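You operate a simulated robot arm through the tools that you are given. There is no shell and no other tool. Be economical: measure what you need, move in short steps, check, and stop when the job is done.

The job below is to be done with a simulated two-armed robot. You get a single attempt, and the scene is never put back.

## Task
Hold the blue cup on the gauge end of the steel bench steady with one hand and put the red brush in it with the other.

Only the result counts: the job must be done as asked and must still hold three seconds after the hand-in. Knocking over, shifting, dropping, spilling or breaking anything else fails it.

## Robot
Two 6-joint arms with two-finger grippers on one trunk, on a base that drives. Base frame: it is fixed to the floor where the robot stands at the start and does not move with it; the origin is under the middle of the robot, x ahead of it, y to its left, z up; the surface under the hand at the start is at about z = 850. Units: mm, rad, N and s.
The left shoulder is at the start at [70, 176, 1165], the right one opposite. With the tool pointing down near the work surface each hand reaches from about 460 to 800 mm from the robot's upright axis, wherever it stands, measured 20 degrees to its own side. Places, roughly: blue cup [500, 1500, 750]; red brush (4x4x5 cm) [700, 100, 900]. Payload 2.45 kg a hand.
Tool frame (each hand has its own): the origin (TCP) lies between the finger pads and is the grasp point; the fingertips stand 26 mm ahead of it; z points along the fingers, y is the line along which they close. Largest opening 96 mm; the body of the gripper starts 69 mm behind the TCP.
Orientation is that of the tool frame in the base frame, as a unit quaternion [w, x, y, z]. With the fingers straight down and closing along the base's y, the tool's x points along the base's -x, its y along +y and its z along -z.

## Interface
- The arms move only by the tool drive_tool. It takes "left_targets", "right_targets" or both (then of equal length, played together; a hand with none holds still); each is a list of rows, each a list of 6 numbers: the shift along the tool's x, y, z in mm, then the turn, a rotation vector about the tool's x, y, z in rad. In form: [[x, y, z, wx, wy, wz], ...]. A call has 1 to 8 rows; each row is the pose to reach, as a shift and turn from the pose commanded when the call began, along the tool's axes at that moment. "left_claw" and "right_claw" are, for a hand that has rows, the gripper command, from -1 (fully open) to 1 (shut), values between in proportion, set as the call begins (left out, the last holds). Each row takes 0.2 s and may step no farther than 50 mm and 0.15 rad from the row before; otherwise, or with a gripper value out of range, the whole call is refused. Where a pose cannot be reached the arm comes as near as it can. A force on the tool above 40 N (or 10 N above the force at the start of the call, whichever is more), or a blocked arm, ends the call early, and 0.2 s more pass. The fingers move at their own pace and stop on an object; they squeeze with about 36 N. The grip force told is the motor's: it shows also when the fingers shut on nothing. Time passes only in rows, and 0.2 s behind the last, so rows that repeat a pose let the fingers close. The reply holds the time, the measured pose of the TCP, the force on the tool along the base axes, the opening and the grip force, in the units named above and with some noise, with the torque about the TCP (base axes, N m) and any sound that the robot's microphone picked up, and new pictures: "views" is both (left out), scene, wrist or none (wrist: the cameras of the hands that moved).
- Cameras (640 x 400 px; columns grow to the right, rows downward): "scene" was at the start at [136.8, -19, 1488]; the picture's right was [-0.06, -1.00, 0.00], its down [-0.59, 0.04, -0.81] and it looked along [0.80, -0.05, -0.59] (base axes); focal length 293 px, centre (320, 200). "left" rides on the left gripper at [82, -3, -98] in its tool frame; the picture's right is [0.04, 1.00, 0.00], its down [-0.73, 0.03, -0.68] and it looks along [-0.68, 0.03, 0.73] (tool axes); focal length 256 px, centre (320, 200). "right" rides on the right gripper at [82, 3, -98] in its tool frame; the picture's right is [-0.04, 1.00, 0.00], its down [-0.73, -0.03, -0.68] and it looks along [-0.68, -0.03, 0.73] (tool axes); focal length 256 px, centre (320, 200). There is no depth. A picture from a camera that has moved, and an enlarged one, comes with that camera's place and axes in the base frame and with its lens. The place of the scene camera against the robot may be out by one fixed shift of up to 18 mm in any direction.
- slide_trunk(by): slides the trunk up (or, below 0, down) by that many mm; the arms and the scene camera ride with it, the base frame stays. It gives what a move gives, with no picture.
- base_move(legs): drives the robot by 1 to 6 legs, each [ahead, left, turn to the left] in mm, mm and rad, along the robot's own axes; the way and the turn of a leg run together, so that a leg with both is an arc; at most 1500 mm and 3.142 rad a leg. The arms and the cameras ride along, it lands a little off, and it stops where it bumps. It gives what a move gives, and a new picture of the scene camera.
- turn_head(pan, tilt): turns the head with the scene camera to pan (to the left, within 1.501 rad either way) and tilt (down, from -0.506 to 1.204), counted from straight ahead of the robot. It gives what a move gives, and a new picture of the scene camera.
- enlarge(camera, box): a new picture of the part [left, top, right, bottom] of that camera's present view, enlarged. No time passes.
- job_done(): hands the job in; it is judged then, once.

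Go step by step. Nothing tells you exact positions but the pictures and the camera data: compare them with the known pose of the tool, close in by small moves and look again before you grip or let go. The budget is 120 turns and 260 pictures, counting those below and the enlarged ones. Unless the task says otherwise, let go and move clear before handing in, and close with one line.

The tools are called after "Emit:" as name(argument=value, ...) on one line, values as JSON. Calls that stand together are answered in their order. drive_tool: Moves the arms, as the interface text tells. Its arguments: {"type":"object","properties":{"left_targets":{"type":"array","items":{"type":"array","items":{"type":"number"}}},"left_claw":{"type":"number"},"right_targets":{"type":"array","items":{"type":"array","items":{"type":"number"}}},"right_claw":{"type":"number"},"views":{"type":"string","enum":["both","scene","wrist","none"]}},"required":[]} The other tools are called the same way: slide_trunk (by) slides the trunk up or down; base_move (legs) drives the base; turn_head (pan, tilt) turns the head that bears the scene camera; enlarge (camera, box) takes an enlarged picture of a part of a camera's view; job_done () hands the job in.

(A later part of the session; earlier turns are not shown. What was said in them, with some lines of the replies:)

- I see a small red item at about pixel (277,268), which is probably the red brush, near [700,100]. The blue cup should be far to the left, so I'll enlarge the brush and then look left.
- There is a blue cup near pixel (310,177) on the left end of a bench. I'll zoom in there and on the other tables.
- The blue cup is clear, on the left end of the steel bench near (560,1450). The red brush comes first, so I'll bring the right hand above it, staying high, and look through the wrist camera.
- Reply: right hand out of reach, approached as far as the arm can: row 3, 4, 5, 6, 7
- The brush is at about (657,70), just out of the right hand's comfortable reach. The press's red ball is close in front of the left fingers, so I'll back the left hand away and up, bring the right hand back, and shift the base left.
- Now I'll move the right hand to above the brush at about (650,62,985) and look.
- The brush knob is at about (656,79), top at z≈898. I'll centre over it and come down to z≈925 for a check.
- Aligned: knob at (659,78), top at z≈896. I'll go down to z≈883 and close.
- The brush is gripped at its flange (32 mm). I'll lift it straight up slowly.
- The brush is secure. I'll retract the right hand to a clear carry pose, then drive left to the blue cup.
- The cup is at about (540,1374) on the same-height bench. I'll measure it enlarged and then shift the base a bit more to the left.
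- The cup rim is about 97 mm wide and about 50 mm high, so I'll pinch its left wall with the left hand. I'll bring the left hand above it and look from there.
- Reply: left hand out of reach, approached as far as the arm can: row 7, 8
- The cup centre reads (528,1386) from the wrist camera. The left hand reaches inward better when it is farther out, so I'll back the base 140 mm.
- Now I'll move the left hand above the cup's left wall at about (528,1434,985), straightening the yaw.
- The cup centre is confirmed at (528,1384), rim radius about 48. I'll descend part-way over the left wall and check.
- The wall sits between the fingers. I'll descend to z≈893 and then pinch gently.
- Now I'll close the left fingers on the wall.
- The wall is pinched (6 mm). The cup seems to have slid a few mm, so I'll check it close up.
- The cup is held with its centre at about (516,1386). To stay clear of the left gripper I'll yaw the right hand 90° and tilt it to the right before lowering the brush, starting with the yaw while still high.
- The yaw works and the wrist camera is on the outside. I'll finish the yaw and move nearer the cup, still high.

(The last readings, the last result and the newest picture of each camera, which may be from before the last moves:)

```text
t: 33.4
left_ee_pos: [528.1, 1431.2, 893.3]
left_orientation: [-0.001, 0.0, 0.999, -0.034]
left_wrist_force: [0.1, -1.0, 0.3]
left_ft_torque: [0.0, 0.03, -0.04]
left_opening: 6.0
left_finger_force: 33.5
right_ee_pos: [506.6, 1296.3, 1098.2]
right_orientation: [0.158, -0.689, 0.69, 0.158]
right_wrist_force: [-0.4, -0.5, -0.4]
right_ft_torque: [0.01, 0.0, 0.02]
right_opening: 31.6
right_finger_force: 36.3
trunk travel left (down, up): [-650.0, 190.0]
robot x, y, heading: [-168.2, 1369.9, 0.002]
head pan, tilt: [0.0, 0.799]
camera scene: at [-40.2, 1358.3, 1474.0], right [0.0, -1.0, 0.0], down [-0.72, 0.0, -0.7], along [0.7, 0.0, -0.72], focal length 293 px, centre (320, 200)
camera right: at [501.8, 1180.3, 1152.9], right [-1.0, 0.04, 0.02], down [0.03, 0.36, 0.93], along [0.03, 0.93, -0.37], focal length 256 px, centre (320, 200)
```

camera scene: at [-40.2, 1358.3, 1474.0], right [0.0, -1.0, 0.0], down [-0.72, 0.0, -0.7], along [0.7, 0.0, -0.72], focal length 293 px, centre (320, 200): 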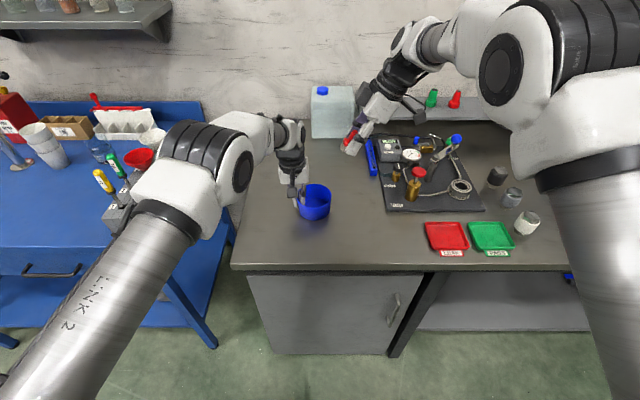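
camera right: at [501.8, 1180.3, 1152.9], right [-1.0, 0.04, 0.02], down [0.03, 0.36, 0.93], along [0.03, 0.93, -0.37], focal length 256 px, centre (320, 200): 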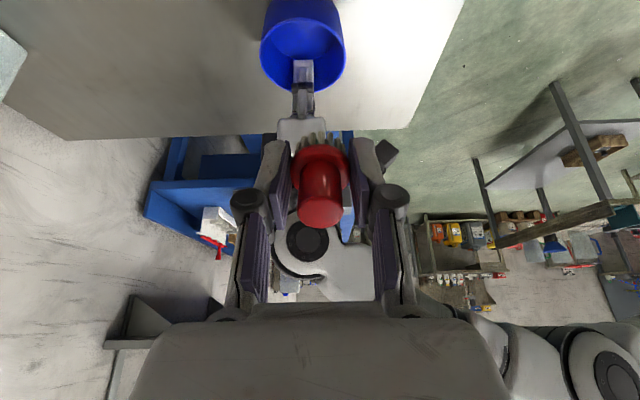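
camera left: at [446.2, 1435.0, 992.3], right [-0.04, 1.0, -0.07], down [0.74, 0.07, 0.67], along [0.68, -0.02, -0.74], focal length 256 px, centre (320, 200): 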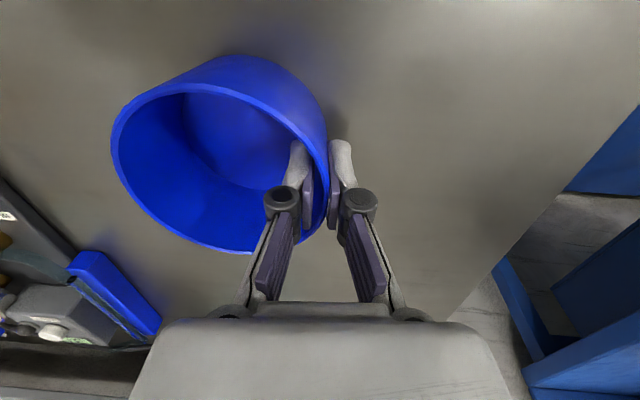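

The tilted pose is good. The approach axis points at the cup, so I'll advance to hover with the brush just above the rim.

Emit:
drive_tool(right_targets=[[-2, -3, 40, 0, 0, 0], [-4, -6, 80, 0, 0, 0], [-6, -9, 120, 0, 0, 0], [-8, -11, 150, 0, 0, 0], [-8, -11, 150, 0, 0, 0]], views="both")

Emit:
enlarge(camera="left", box=[0, 0, 640, 400])

Emit:
enlarge(camera="scene", box=[250, 120, 390, 240])

```text
t: 34.6
left_ee_pos: [528.3, 1430.0, 892.3]
left_orientation: [-0.001, 0.002, 0.999, -0.034]
left_wrist_force: [-0.1, -0.6, 0.8]
left_ft_torque: [0.01, 0.01, 0.0]
left_opening: 6.1
left_finger_force: 33.8
right_ee_pos: [516.5, 1368.8, 968.3]
right_orientation: [0.158, -0.689, 0.69, 0.158]
right_wrist_force: [-0.1, 0.3, 0.0]
right_ft_torque: [0.02, -0.01, 0.01]
right_opening: 31.9
right_finger_force: 36.5
trunk travel left (down, up): [-650.0, 190.0]
robot x, y, heading: [-171.6, 1369.9, 0.0]
head pan, tilt: [0.0, 0.799]
camera scene: at [-40.3, 1357.5, 1474.0], right [0.0, -1.0, 0.0], down [-0.72, 0.0, -0.7], along [0.7, 0.0, -0.72], focal length 293 px, centre (320, 200)
camera right: at [512.7, 1253.1, 1020.7], right [-1.0, 0.04, 0.02], down [0.03, 0.36, 0.93], along [0.03, 0.93, -0.37], focal length 256 px, centre (320, 200)
```

scene: 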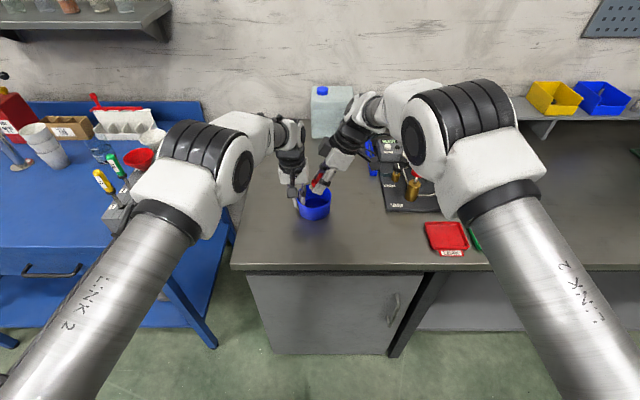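
right: 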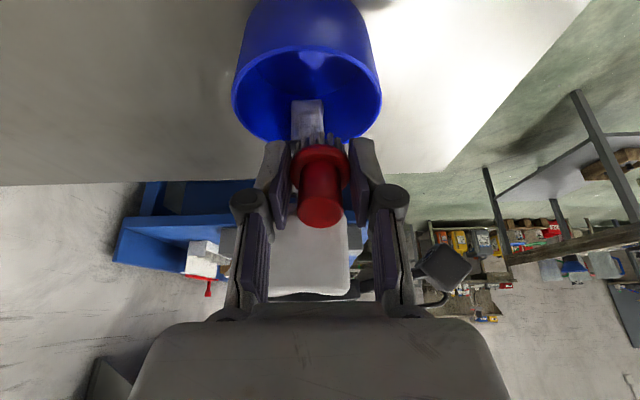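

```text
1.00 times, centred on (320, 200) of left (not enlarged: the box is as wide or as high as the picture)
camera zoom: at [446.2, 1434.8, 992.3], right [-0.04, 1.0, -0.07], down [0.74, 0.07, 0.67], along [0.68, -0.02, -0.74], focal length 256 px, centre (320, 200)
```

zoom: 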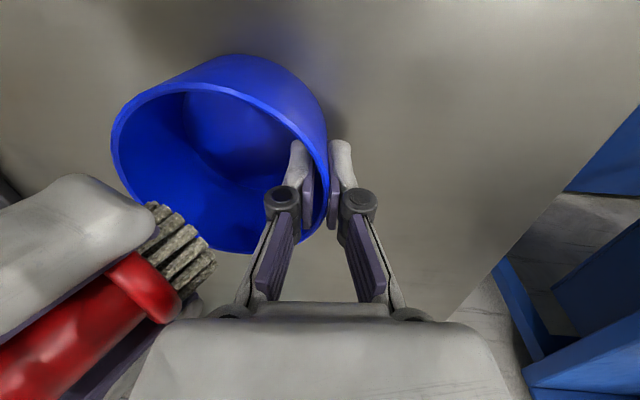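

```text
3.33 times, centred on (320, 180) of scene
camera zoom: at [-40.3, 1357.5, 1474.0], right [0.0, -1.0, 0.0], down [-0.72, 0.0, -0.7], along [0.7, 0.0, -0.72], focal length 975 px, centre (320, 267)
```

zoom: 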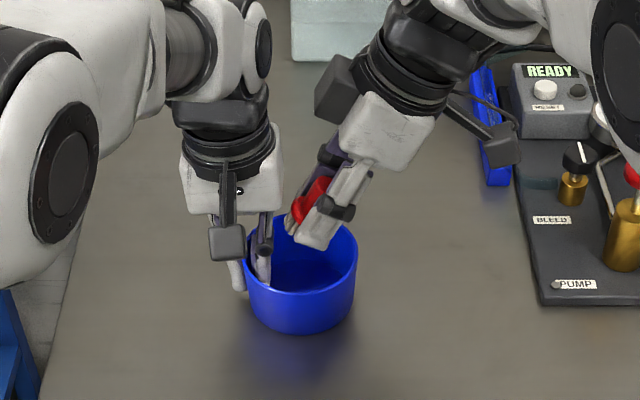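

Everything is clear and aligned. I'll lower vertically halfway and check from the left wrist camera.

Emit:
drive_tool(right_targets=[[7, -1, 13, 0, 0, 0], [15, -2, 30, 0, 0, 0], [15, -2, 30, 0, 0, 0]], views="wrist")

Emit:
enlarge(camera="left", box=[0, 0, 640, 400])

```text
t: 35.4
left_ee_pos: [528.9, 1431.6, 893.2]
left_orientation: [-0.001, 0.001, 0.999, -0.034]
left_wrist_force: [-0.5, 0.3, -0.5]
left_ft_torque: [0.03, 0.03, 0.0]
left_opening: 5.8
left_finger_force: 34.2
right_ee_pos: [519.7, 1368.2, 934.6]
right_orientation: [0.157, -0.689, 0.69, 0.157]
right_wrist_force: [0.3, 0.0, 0.4]
right_ft_torque: [0.0, -0.03, 0.0]
right_opening: 31.6
right_finger_force: 36.2
trunk travel left (down, up): [-650.0, 190.0]
robot x, y, heading: [-170.1, 1370.9, 0.001]
head pan, tilt: [0.0, 0.799]
camera right: at [515.6, 1252.7, 987.1], right [-1.0, 0.04, 0.02], down [0.03, 0.37, 0.93], along [0.03, 0.93, -0.37], focal length 256 px, centre (320, 200)
```

right: 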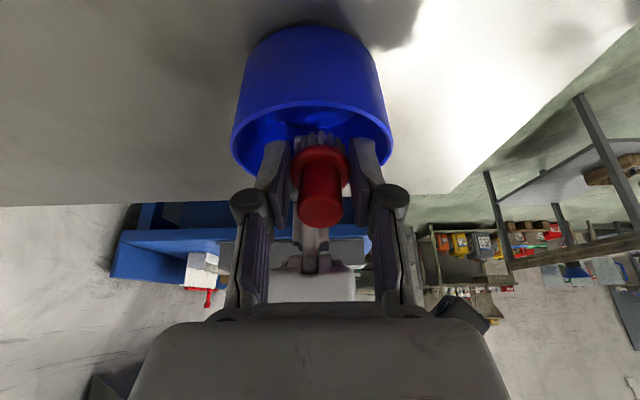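

```text
1.00 times, centred on (320, 200) of left (not enlarged: the box is as wide or as high as the picture)
camera zoom: at [446.3, 1435.1, 992.3], right [-0.04, 1.0, -0.07], down [0.73, 0.07, 0.67], along [0.68, -0.02, -0.74], focal length 256 px, centre (320, 200)
```

zoom: 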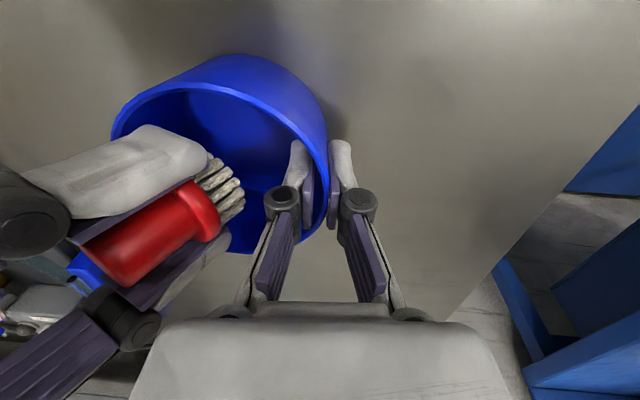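

The brush is entering the cup, with clearance to the left fingers. I'll lower another 26 mm.

Emit:
drive_tool(right_targets=[[6, 0, 12, 0, 0, 0], [11, 0, 24, 0, 0, 0], [11, 0, 24, 0, 0, 0]], views="wrist")

Emit:
enlarge(camera="left", box=[0, 0, 640, 400])

Emit:
enlarge(camera="scene", box=[270, 140, 370, 240])

```text
t: 36.2
left_ee_pos: [528.2, 1430.7, 892.3]
left_orientation: [-0.001, 0.002, 0.999, -0.035]
left_wrist_force: [-3.8, -6.0, 1.3]
left_ft_torque: [0.04, -0.18, -0.01]
left_opening: 5.8
left_finger_force: 33.6
right_ee_pos: [520.7, 1369.2, 910.2]
right_orientation: [-0.159, 0.689, -0.689, -0.157]
right_wrist_force: [7.4, 5.7, 7.5]
right_ft_torque: [-0.06, 0.2, -0.1]
right_opening: 31.7
right_finger_force: 36.5
trunk travel left (down, up): [-650.0, 190.0]
robot x, y, heading: [-171.7, 1368.6, 0.001]
head pan, tilt: [0.0, 0.799]
camera right: at [515.3, 1253.3, 962.6], right [-1.0, 0.04, 0.01], down [0.03, 0.36, 0.93], along [0.03, 0.93, -0.37], focal length 256 px, centre (320, 200)
```

right: 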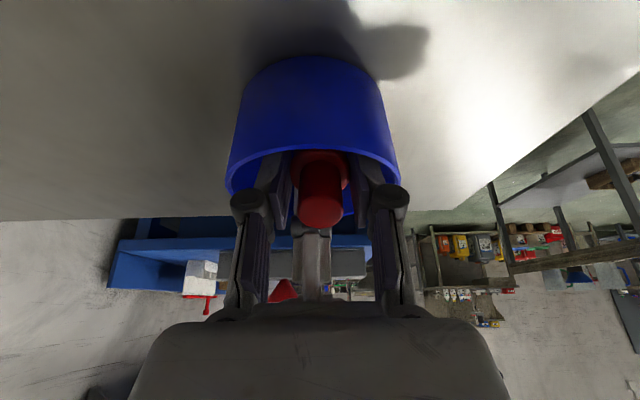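

```text
1.00 times, centred on (320, 200) of left (not enlarged: the box is as wide or as high as the picture)
camera zoom: at [445.7, 1434.7, 992.8], right [-0.04, 1.0, -0.07], down [0.73, 0.07, 0.67], along [0.68, -0.03, -0.74], focal length 256 px, centre (320, 200)
```

zoom: 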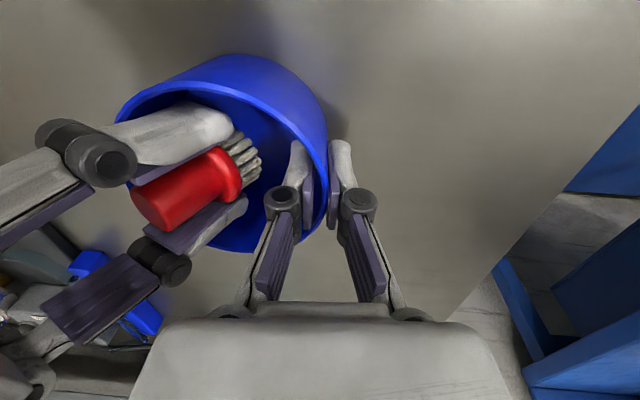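

```text
4.00 times, centred on (320, 190) of scene
camera zoom: at [-41.0, 1357.9, 1474.2], right [0.0, -1.0, 0.0], down [-0.72, 0.0, -0.7], along [0.7, 0.0, -0.72], focal length 1170 px, centre (320, 240)
```

zoom: 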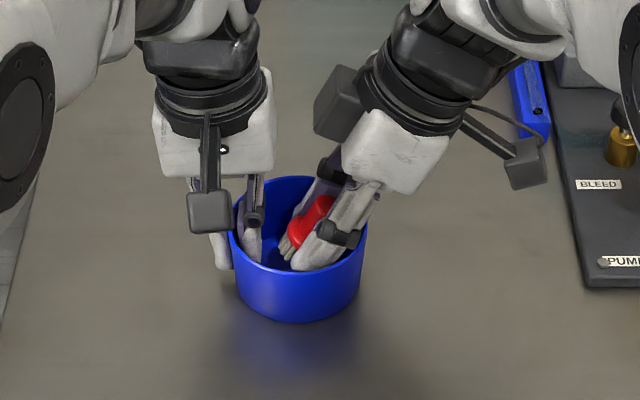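

There is a light touch against the near-right rim. I'll shift slightly away from it (+x, +y, up).

Emit:
drive_tool(right_targets=[[-4, -3, -2, 0, 0, 0], [-9, -6, -2, 0, 0, 0], [-9, -6, -2, 0, 0, 0]], views="none")

Emit:
enlarge(camera="left", box=[80, 30, 400, 300])

Emit:
enlarge(camera="scene", box=[280, 160, 350, 230])

```text
t: 37.0
left_ee_pos: [527.6, 1430.9, 894.5]
left_orientation: [0.0, 0.001, 0.999, -0.034]
left_wrist_force: [0.7, 0.5, 2.6]
left_ft_torque: [-0.12, 0.08, 0.01]
left_opening: 6.0
left_finger_force: 33.2
right_ee_pos: [526.0, 1376.5, 913.9]
right_orientation: [0.158, -0.689, 0.689, 0.159]
right_wrist_force: [-0.2, -1.2, -1.4]
right_ft_torque: [0.02, -0.05, -0.01]
right_opening: 32.0
right_finger_force: 35.8
trunk travel left (down, up): [-650.0, 190.0]
robot x, y, heading: [-171.4, 1371.0, -0.002]
head pan, tilt: [0.0, 0.799]
```

```text
1.48 times, centred on (240, 165) of left
camera zoom: at [446.3, 1435.3, 992.5], right [-0.04, 1.0, -0.07], down [0.73, 0.07, 0.67], along [0.68, -0.02, -0.74], focal length 379 px, centre (438, 252)
```

zoom: 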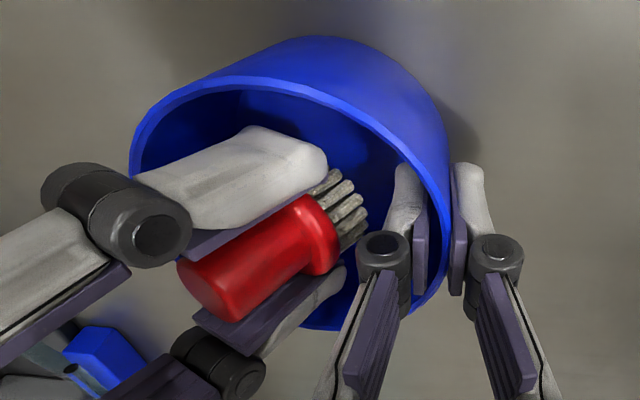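

```text
5.71 times, centred on (315, 195) of scene
camera zoom: at [-40.4, 1357.9, 1474.0], right [0.0, -1.0, 0.0], down [-0.72, 0.0, -0.7], along [0.7, 0.0, -0.72], focal length 1672 px, centre (349, 229)
```

zoom: 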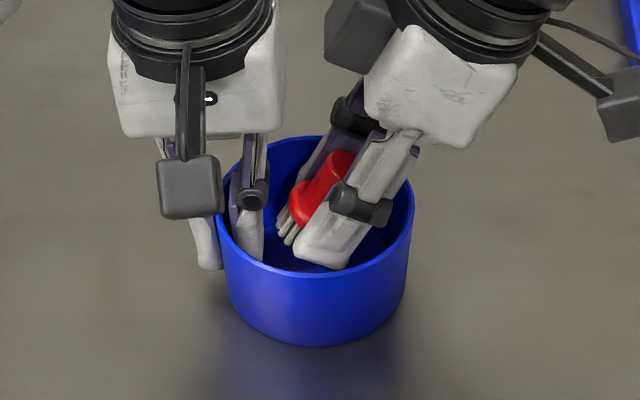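

The contact is gone. I'll lower about 11 mm more with a small x correction.

Emit:
drive_tool(right_targets=[[2, 2, 5, 0, 0, 0], [4, 3, 10, 0, 0, 0], [4, 3, 10, 0, 0, 0]], views="wrist")

Emit:
enlarge(camera="left", box=[80, 30, 400, 300])

```text
t: 37.8
left_ee_pos: [529.1, 1431.2, 893.5]
left_orientation: [-0.002, 0.002, 0.999, -0.034]
left_wrist_force: [1.0, 0.2, 2.7]
left_ft_torque: [-0.02, 0.08, 0.0]
left_opening: 5.8
left_finger_force: 33.5
right_ee_pos: [522.2, 1376.1, 904.1]
right_orientation: [0.157, -0.689, 0.69, 0.158]
right_wrist_force: [0.2, 0.2, -0.2]
right_ft_torque: [-0.02, 0.02, 0.0]
right_opening: 31.5
right_finger_force: 36.1
trunk travel left (down, up): [-650.0, 190.0]
robot x, y, heading: [-168.9, 1366.0, -0.002]
head pan, tilt: [0.0, 0.799]
camera right: at [517.8, 1260.8, 956.2], right [-1.0, 0.04, 0.02], down [0.03, 0.37, 0.93], along [0.03, 0.93, -0.37], focal length 256 px, centre (320, 200)
```

right: 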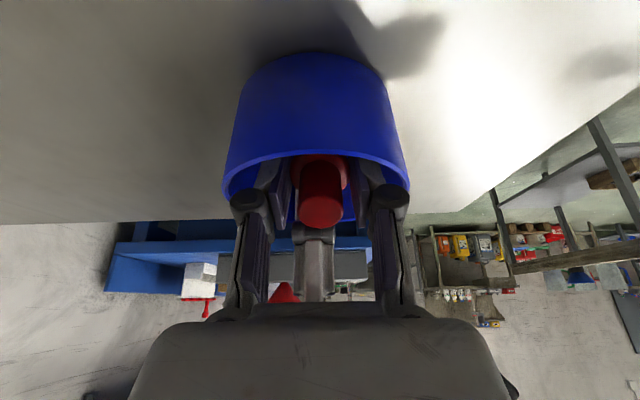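

```text
1.48 times, centred on (240, 165) of left
camera zoom: at [446.2, 1435.1, 992.4], right [-0.04, 1.0, -0.07], down [0.73, 0.07, 0.67], along [0.68, -0.02, -0.74], focal length 379 px, centre (438, 252)
```

zoom: 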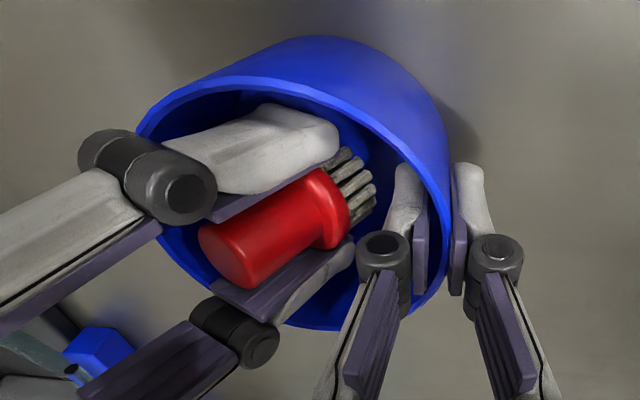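

The brush is well inside the cup with no contact force. I'll release with a small opening.

Emit:
drive_tool(right_targets=[[0, 0, 0, 0, 0, 0], [0, 0, 0, 0, 0, 0], [0, 0, 0, 0, 0, 0]], right_claw=0.1, views="wrist")

Emit:
enlarge(camera="left", box=[80, 30, 400, 300])

```text
t: 38.6
left_ee_pos: [526.8, 1430.5, 893.6]
left_orientation: [0.0, 0.002, 0.999, -0.034]
left_wrist_force: [-0.9, -1.1, 1.1]
left_ft_torque: [0.05, 0.05, 0.01]
left_opening: 6.0
left_finger_force: 33.5
right_ee_pos: [522.8, 1377.2, 903.4]
right_orientation: [0.158, -0.689, 0.69, 0.158]
right_wrist_force: [0.6, 1.1, 0.5]
right_ft_torque: [0.03, -0.01, -0.04]
right_opening: 42.4
right_finger_force: 0.1
trunk travel left (down, up): [-650.0, 190.0]
robot x, y, heading: [-168.2, 1371.5, -0.002]
head pan, tilt: [0.0, 0.799]
camera right: at [517.8, 1260.8, 956.3], right [-1.0, 0.04, 0.02], down [0.03, 0.37, 0.93], along [0.03, 0.93, -0.37], focal length 256 px, centre (320, 200)
```

right: 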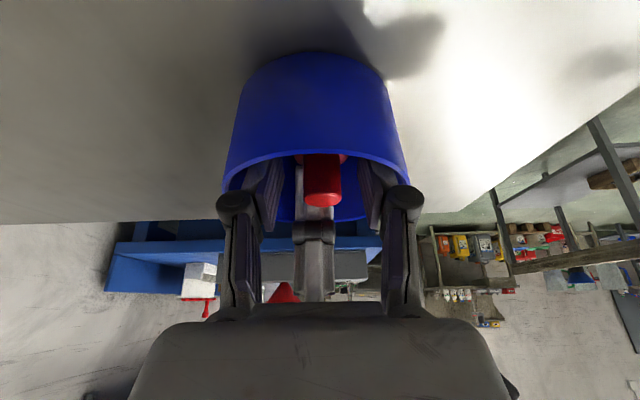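

```text
1.48 times, centred on (240, 165) of left
camera zoom: at [446.1, 1434.9, 992.4], right [-0.04, 1.0, -0.07], down [0.74, 0.07, 0.67], along [0.68, -0.02, -0.74], focal length 379 px, centre (438, 252)
```

zoom: 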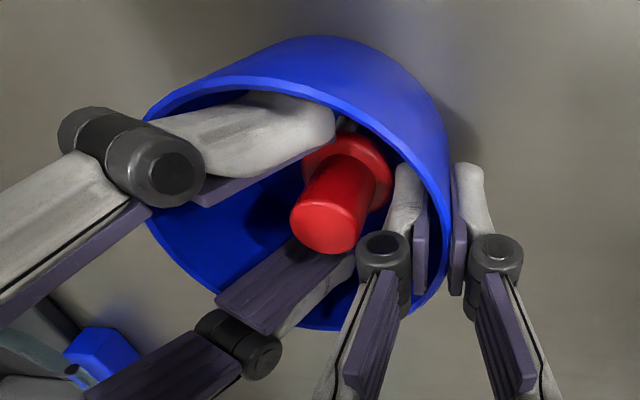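

The brush dropped upright in the cup. I'll raise the right hand vertically, then back off along its axis.

Emit:
drive_tool(right_targets=[[-8, 0, -16, 0, 0, 0], [-17, 0, -36, 0, 0, 0], [-26, 0, -54, 0, 0, 0], [-26, 0, -95, 0, 0, 0], [-26, 0, -140, 0, 0, 0], [-26, 0, -185, 0, 0, 0], [-26, 0, -225, 0, 0, 0]], views="none")

Emit:
enlarge(camera="left", box=[80, 30, 400, 300])

Emit:
enlarge(camera="scene", box=[270, 150, 370, 240])

```text
t: 40.2
left_ee_pos: [527.9, 1429.7, 894.3]
left_orientation: [-0.001, 0.002, 0.999, -0.034]
left_wrist_force: [0.1, 0.2, 0.5]
left_ft_torque: [0.06, -0.02, 0.0]
left_opening: 6.2
left_finger_force: 33.8
right_ee_pos: [521.5, 1301.6, 1117.5]
right_orientation: [-0.158, 0.689, -0.689, -0.158]
right_wrist_force: [1.3, -0.2, -0.8]
right_ft_torque: [0.01, 0.02, 0.03]
right_opening: 43.2
right_finger_force: 0.1
trunk travel left (down, up): [-650.0, 190.0]
robot x, y, heading: [-171.4, 1370.3, 0.004]
head pan, tilt: [0.0, 0.799]
```

```text
1.48 times, centred on (240, 165) of left
camera zoom: at [445.7, 1434.6, 992.5], right [-0.04, 1.0, -0.07], down [0.73, 0.07, 0.67], along [0.68, -0.02, -0.74], focal length 379 px, centre (438, 252)
```

zoom: 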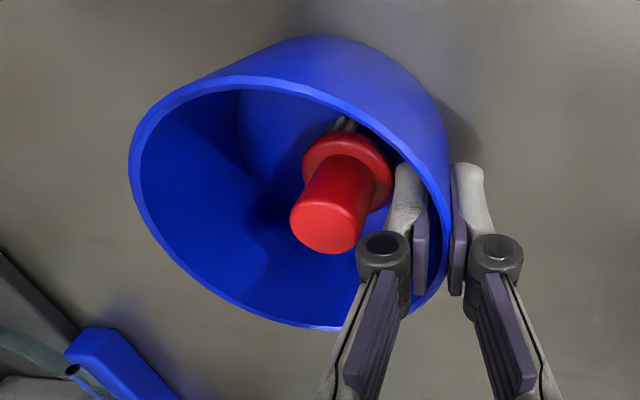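

```text
4.44 times, centred on (320, 195) of scene
camera zoom: at [-41.0, 1357.1, 1474.0], right [0.0, -1.0, 0.0], down [-0.72, 0.0, -0.7], along [0.7, 0.0, -0.72], focal length 1300 px, centre (320, 222)
```

zoom: 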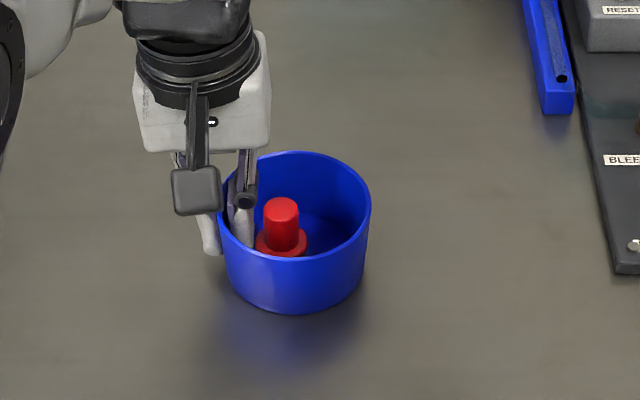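

The brush stands in the cup. I'll open the left fingers just slightly, then lift straight up.

Emit:
drive_tool(left_targets=[[0, 0, 0, 0, 0, 0], [0, 0, 0, 0, 0, 0]], left_claw=0.7, views="wrist")

```text
t: 40.8
left_ee_pos: [527.4, 1430.5, 893.5]
left_orientation: [-0.001, 0.002, 0.999, -0.033]
left_wrist_force: [-0.3, -0.4, 0.9]
left_ft_torque: [0.01, 0.02, -0.02]
left_opening: 14.3
left_finger_force: 0.1
right_ee_pos: [522.5, 1301.7, 1117.0]
right_orientation: [0.158, -0.689, 0.69, 0.157]
right_wrist_force: [-0.7, -0.4, 1.0]
right_ft_torque: [-0.02, -0.01, 0.04]
right_opening: 43.3
right_finger_force: 0.1
trunk travel left (down, up): [-650.0, 190.0]
robot x, y, heading: [-168.6, 1369.9, 0.004]
head pan, tilt: [0.0, 0.799]
camera left: at [446.3, 1435.0, 992.4], right [-0.04, 1.0, -0.07], down [0.73, 0.07, 0.67], along [0.68, -0.02, -0.74], focal length 256 px, centre (320, 200)
```

left: 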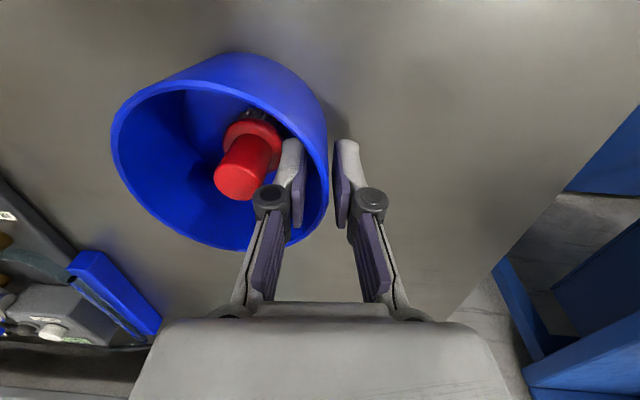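

The wall is free between the pads. I'll lift the left hand along its axis.

Emit:
drive_tool(left_targets=[[0, 0, -10, 0, 0, 0], [0, 0, -22, 0, 0, 0], [0, 0, -36, 0, 0, 0], [0, 0, -60, 0, 0, 0], [0, 0, -100, 0, 0, 0], [0, 0, -140, 0, 0, 0], [0, 0, -140, 0, 0, 0]], views="both")

Emit:
enlarge(camera="scene", box=[270, 150, 370, 240])

```text
t: 42.4
left_ee_pos: [529.8, 1441.2, 1031.0]
left_orientation: [-0.002, 0.001, 0.999, -0.033]
left_wrist_force: [0.4, 0.4, 1.0]
left_ft_torque: [0.0, 0.01, -0.03]
left_opening: 14.5
left_finger_force: 0.1
right_ee_pos: [521.3, 1301.9, 1116.6]
right_orientation: [0.157, -0.689, 0.69, 0.158]
right_wrist_force: [0.4, -0.9, 0.2]
right_ft_torque: [0.01, 0.04, 0.0]
right_opening: 43.5
right_finger_force: 0.0
trunk travel left (down, up): [-650.0, 190.0]
robot x, y, heading: [-170.1, 1372.4, 0.005]
head pan, tilt: [0.0, 0.799]
camera scene: at [-39.5, 1357.8, 1473.9], right [0.0, -1.0, 0.0], down [-0.72, 0.0, -0.7], along [0.7, 0.0, -0.72], focal length 293 px, centre (320, 200)
camera left: at [448.2, 1445.2, 1131.1], right [-0.04, 1.0, -0.07], down [0.74, 0.07, 0.67], along [0.68, -0.02, -0.74], focal length 256 px, centre (320, 200)
```

scene: 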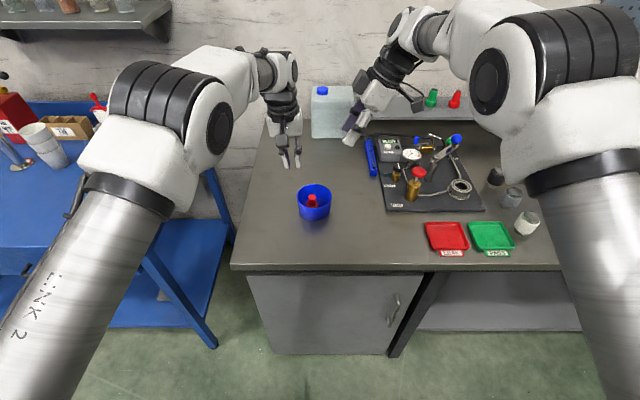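
left: 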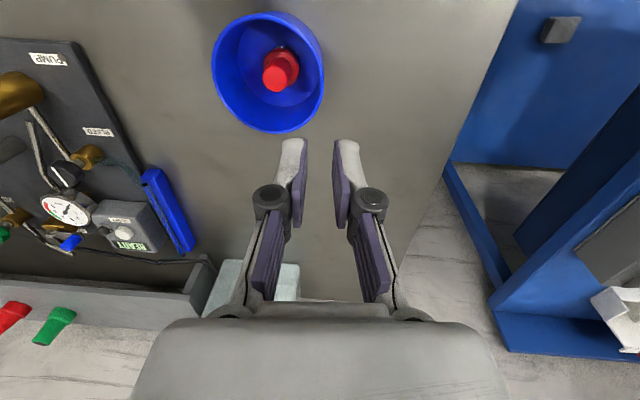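

```text
4.44 times, centred on (320, 195) of scene
camera zoom: at [-39.5, 1357.8, 1473.9], right [0.0, -1.0, 0.0], down [-0.72, 0.0, -0.7], along [0.7, 0.0, -0.72], focal length 1300 px, centre (320, 222)
```

zoom: 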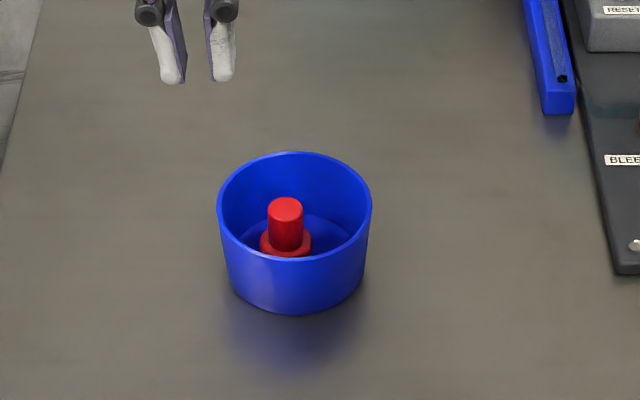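

The red brush is standing in the upright blue cup, and both hands are clear, so I'm handing in.

Emit:
job_done()

```text
The job is handed in.
```

The red brush is standing upright in the blue cup on the bench's gauge end. The left hand held the cup while the right hand put the brush in, and the cup slid roughly 1 cm as the left hand gripped it.
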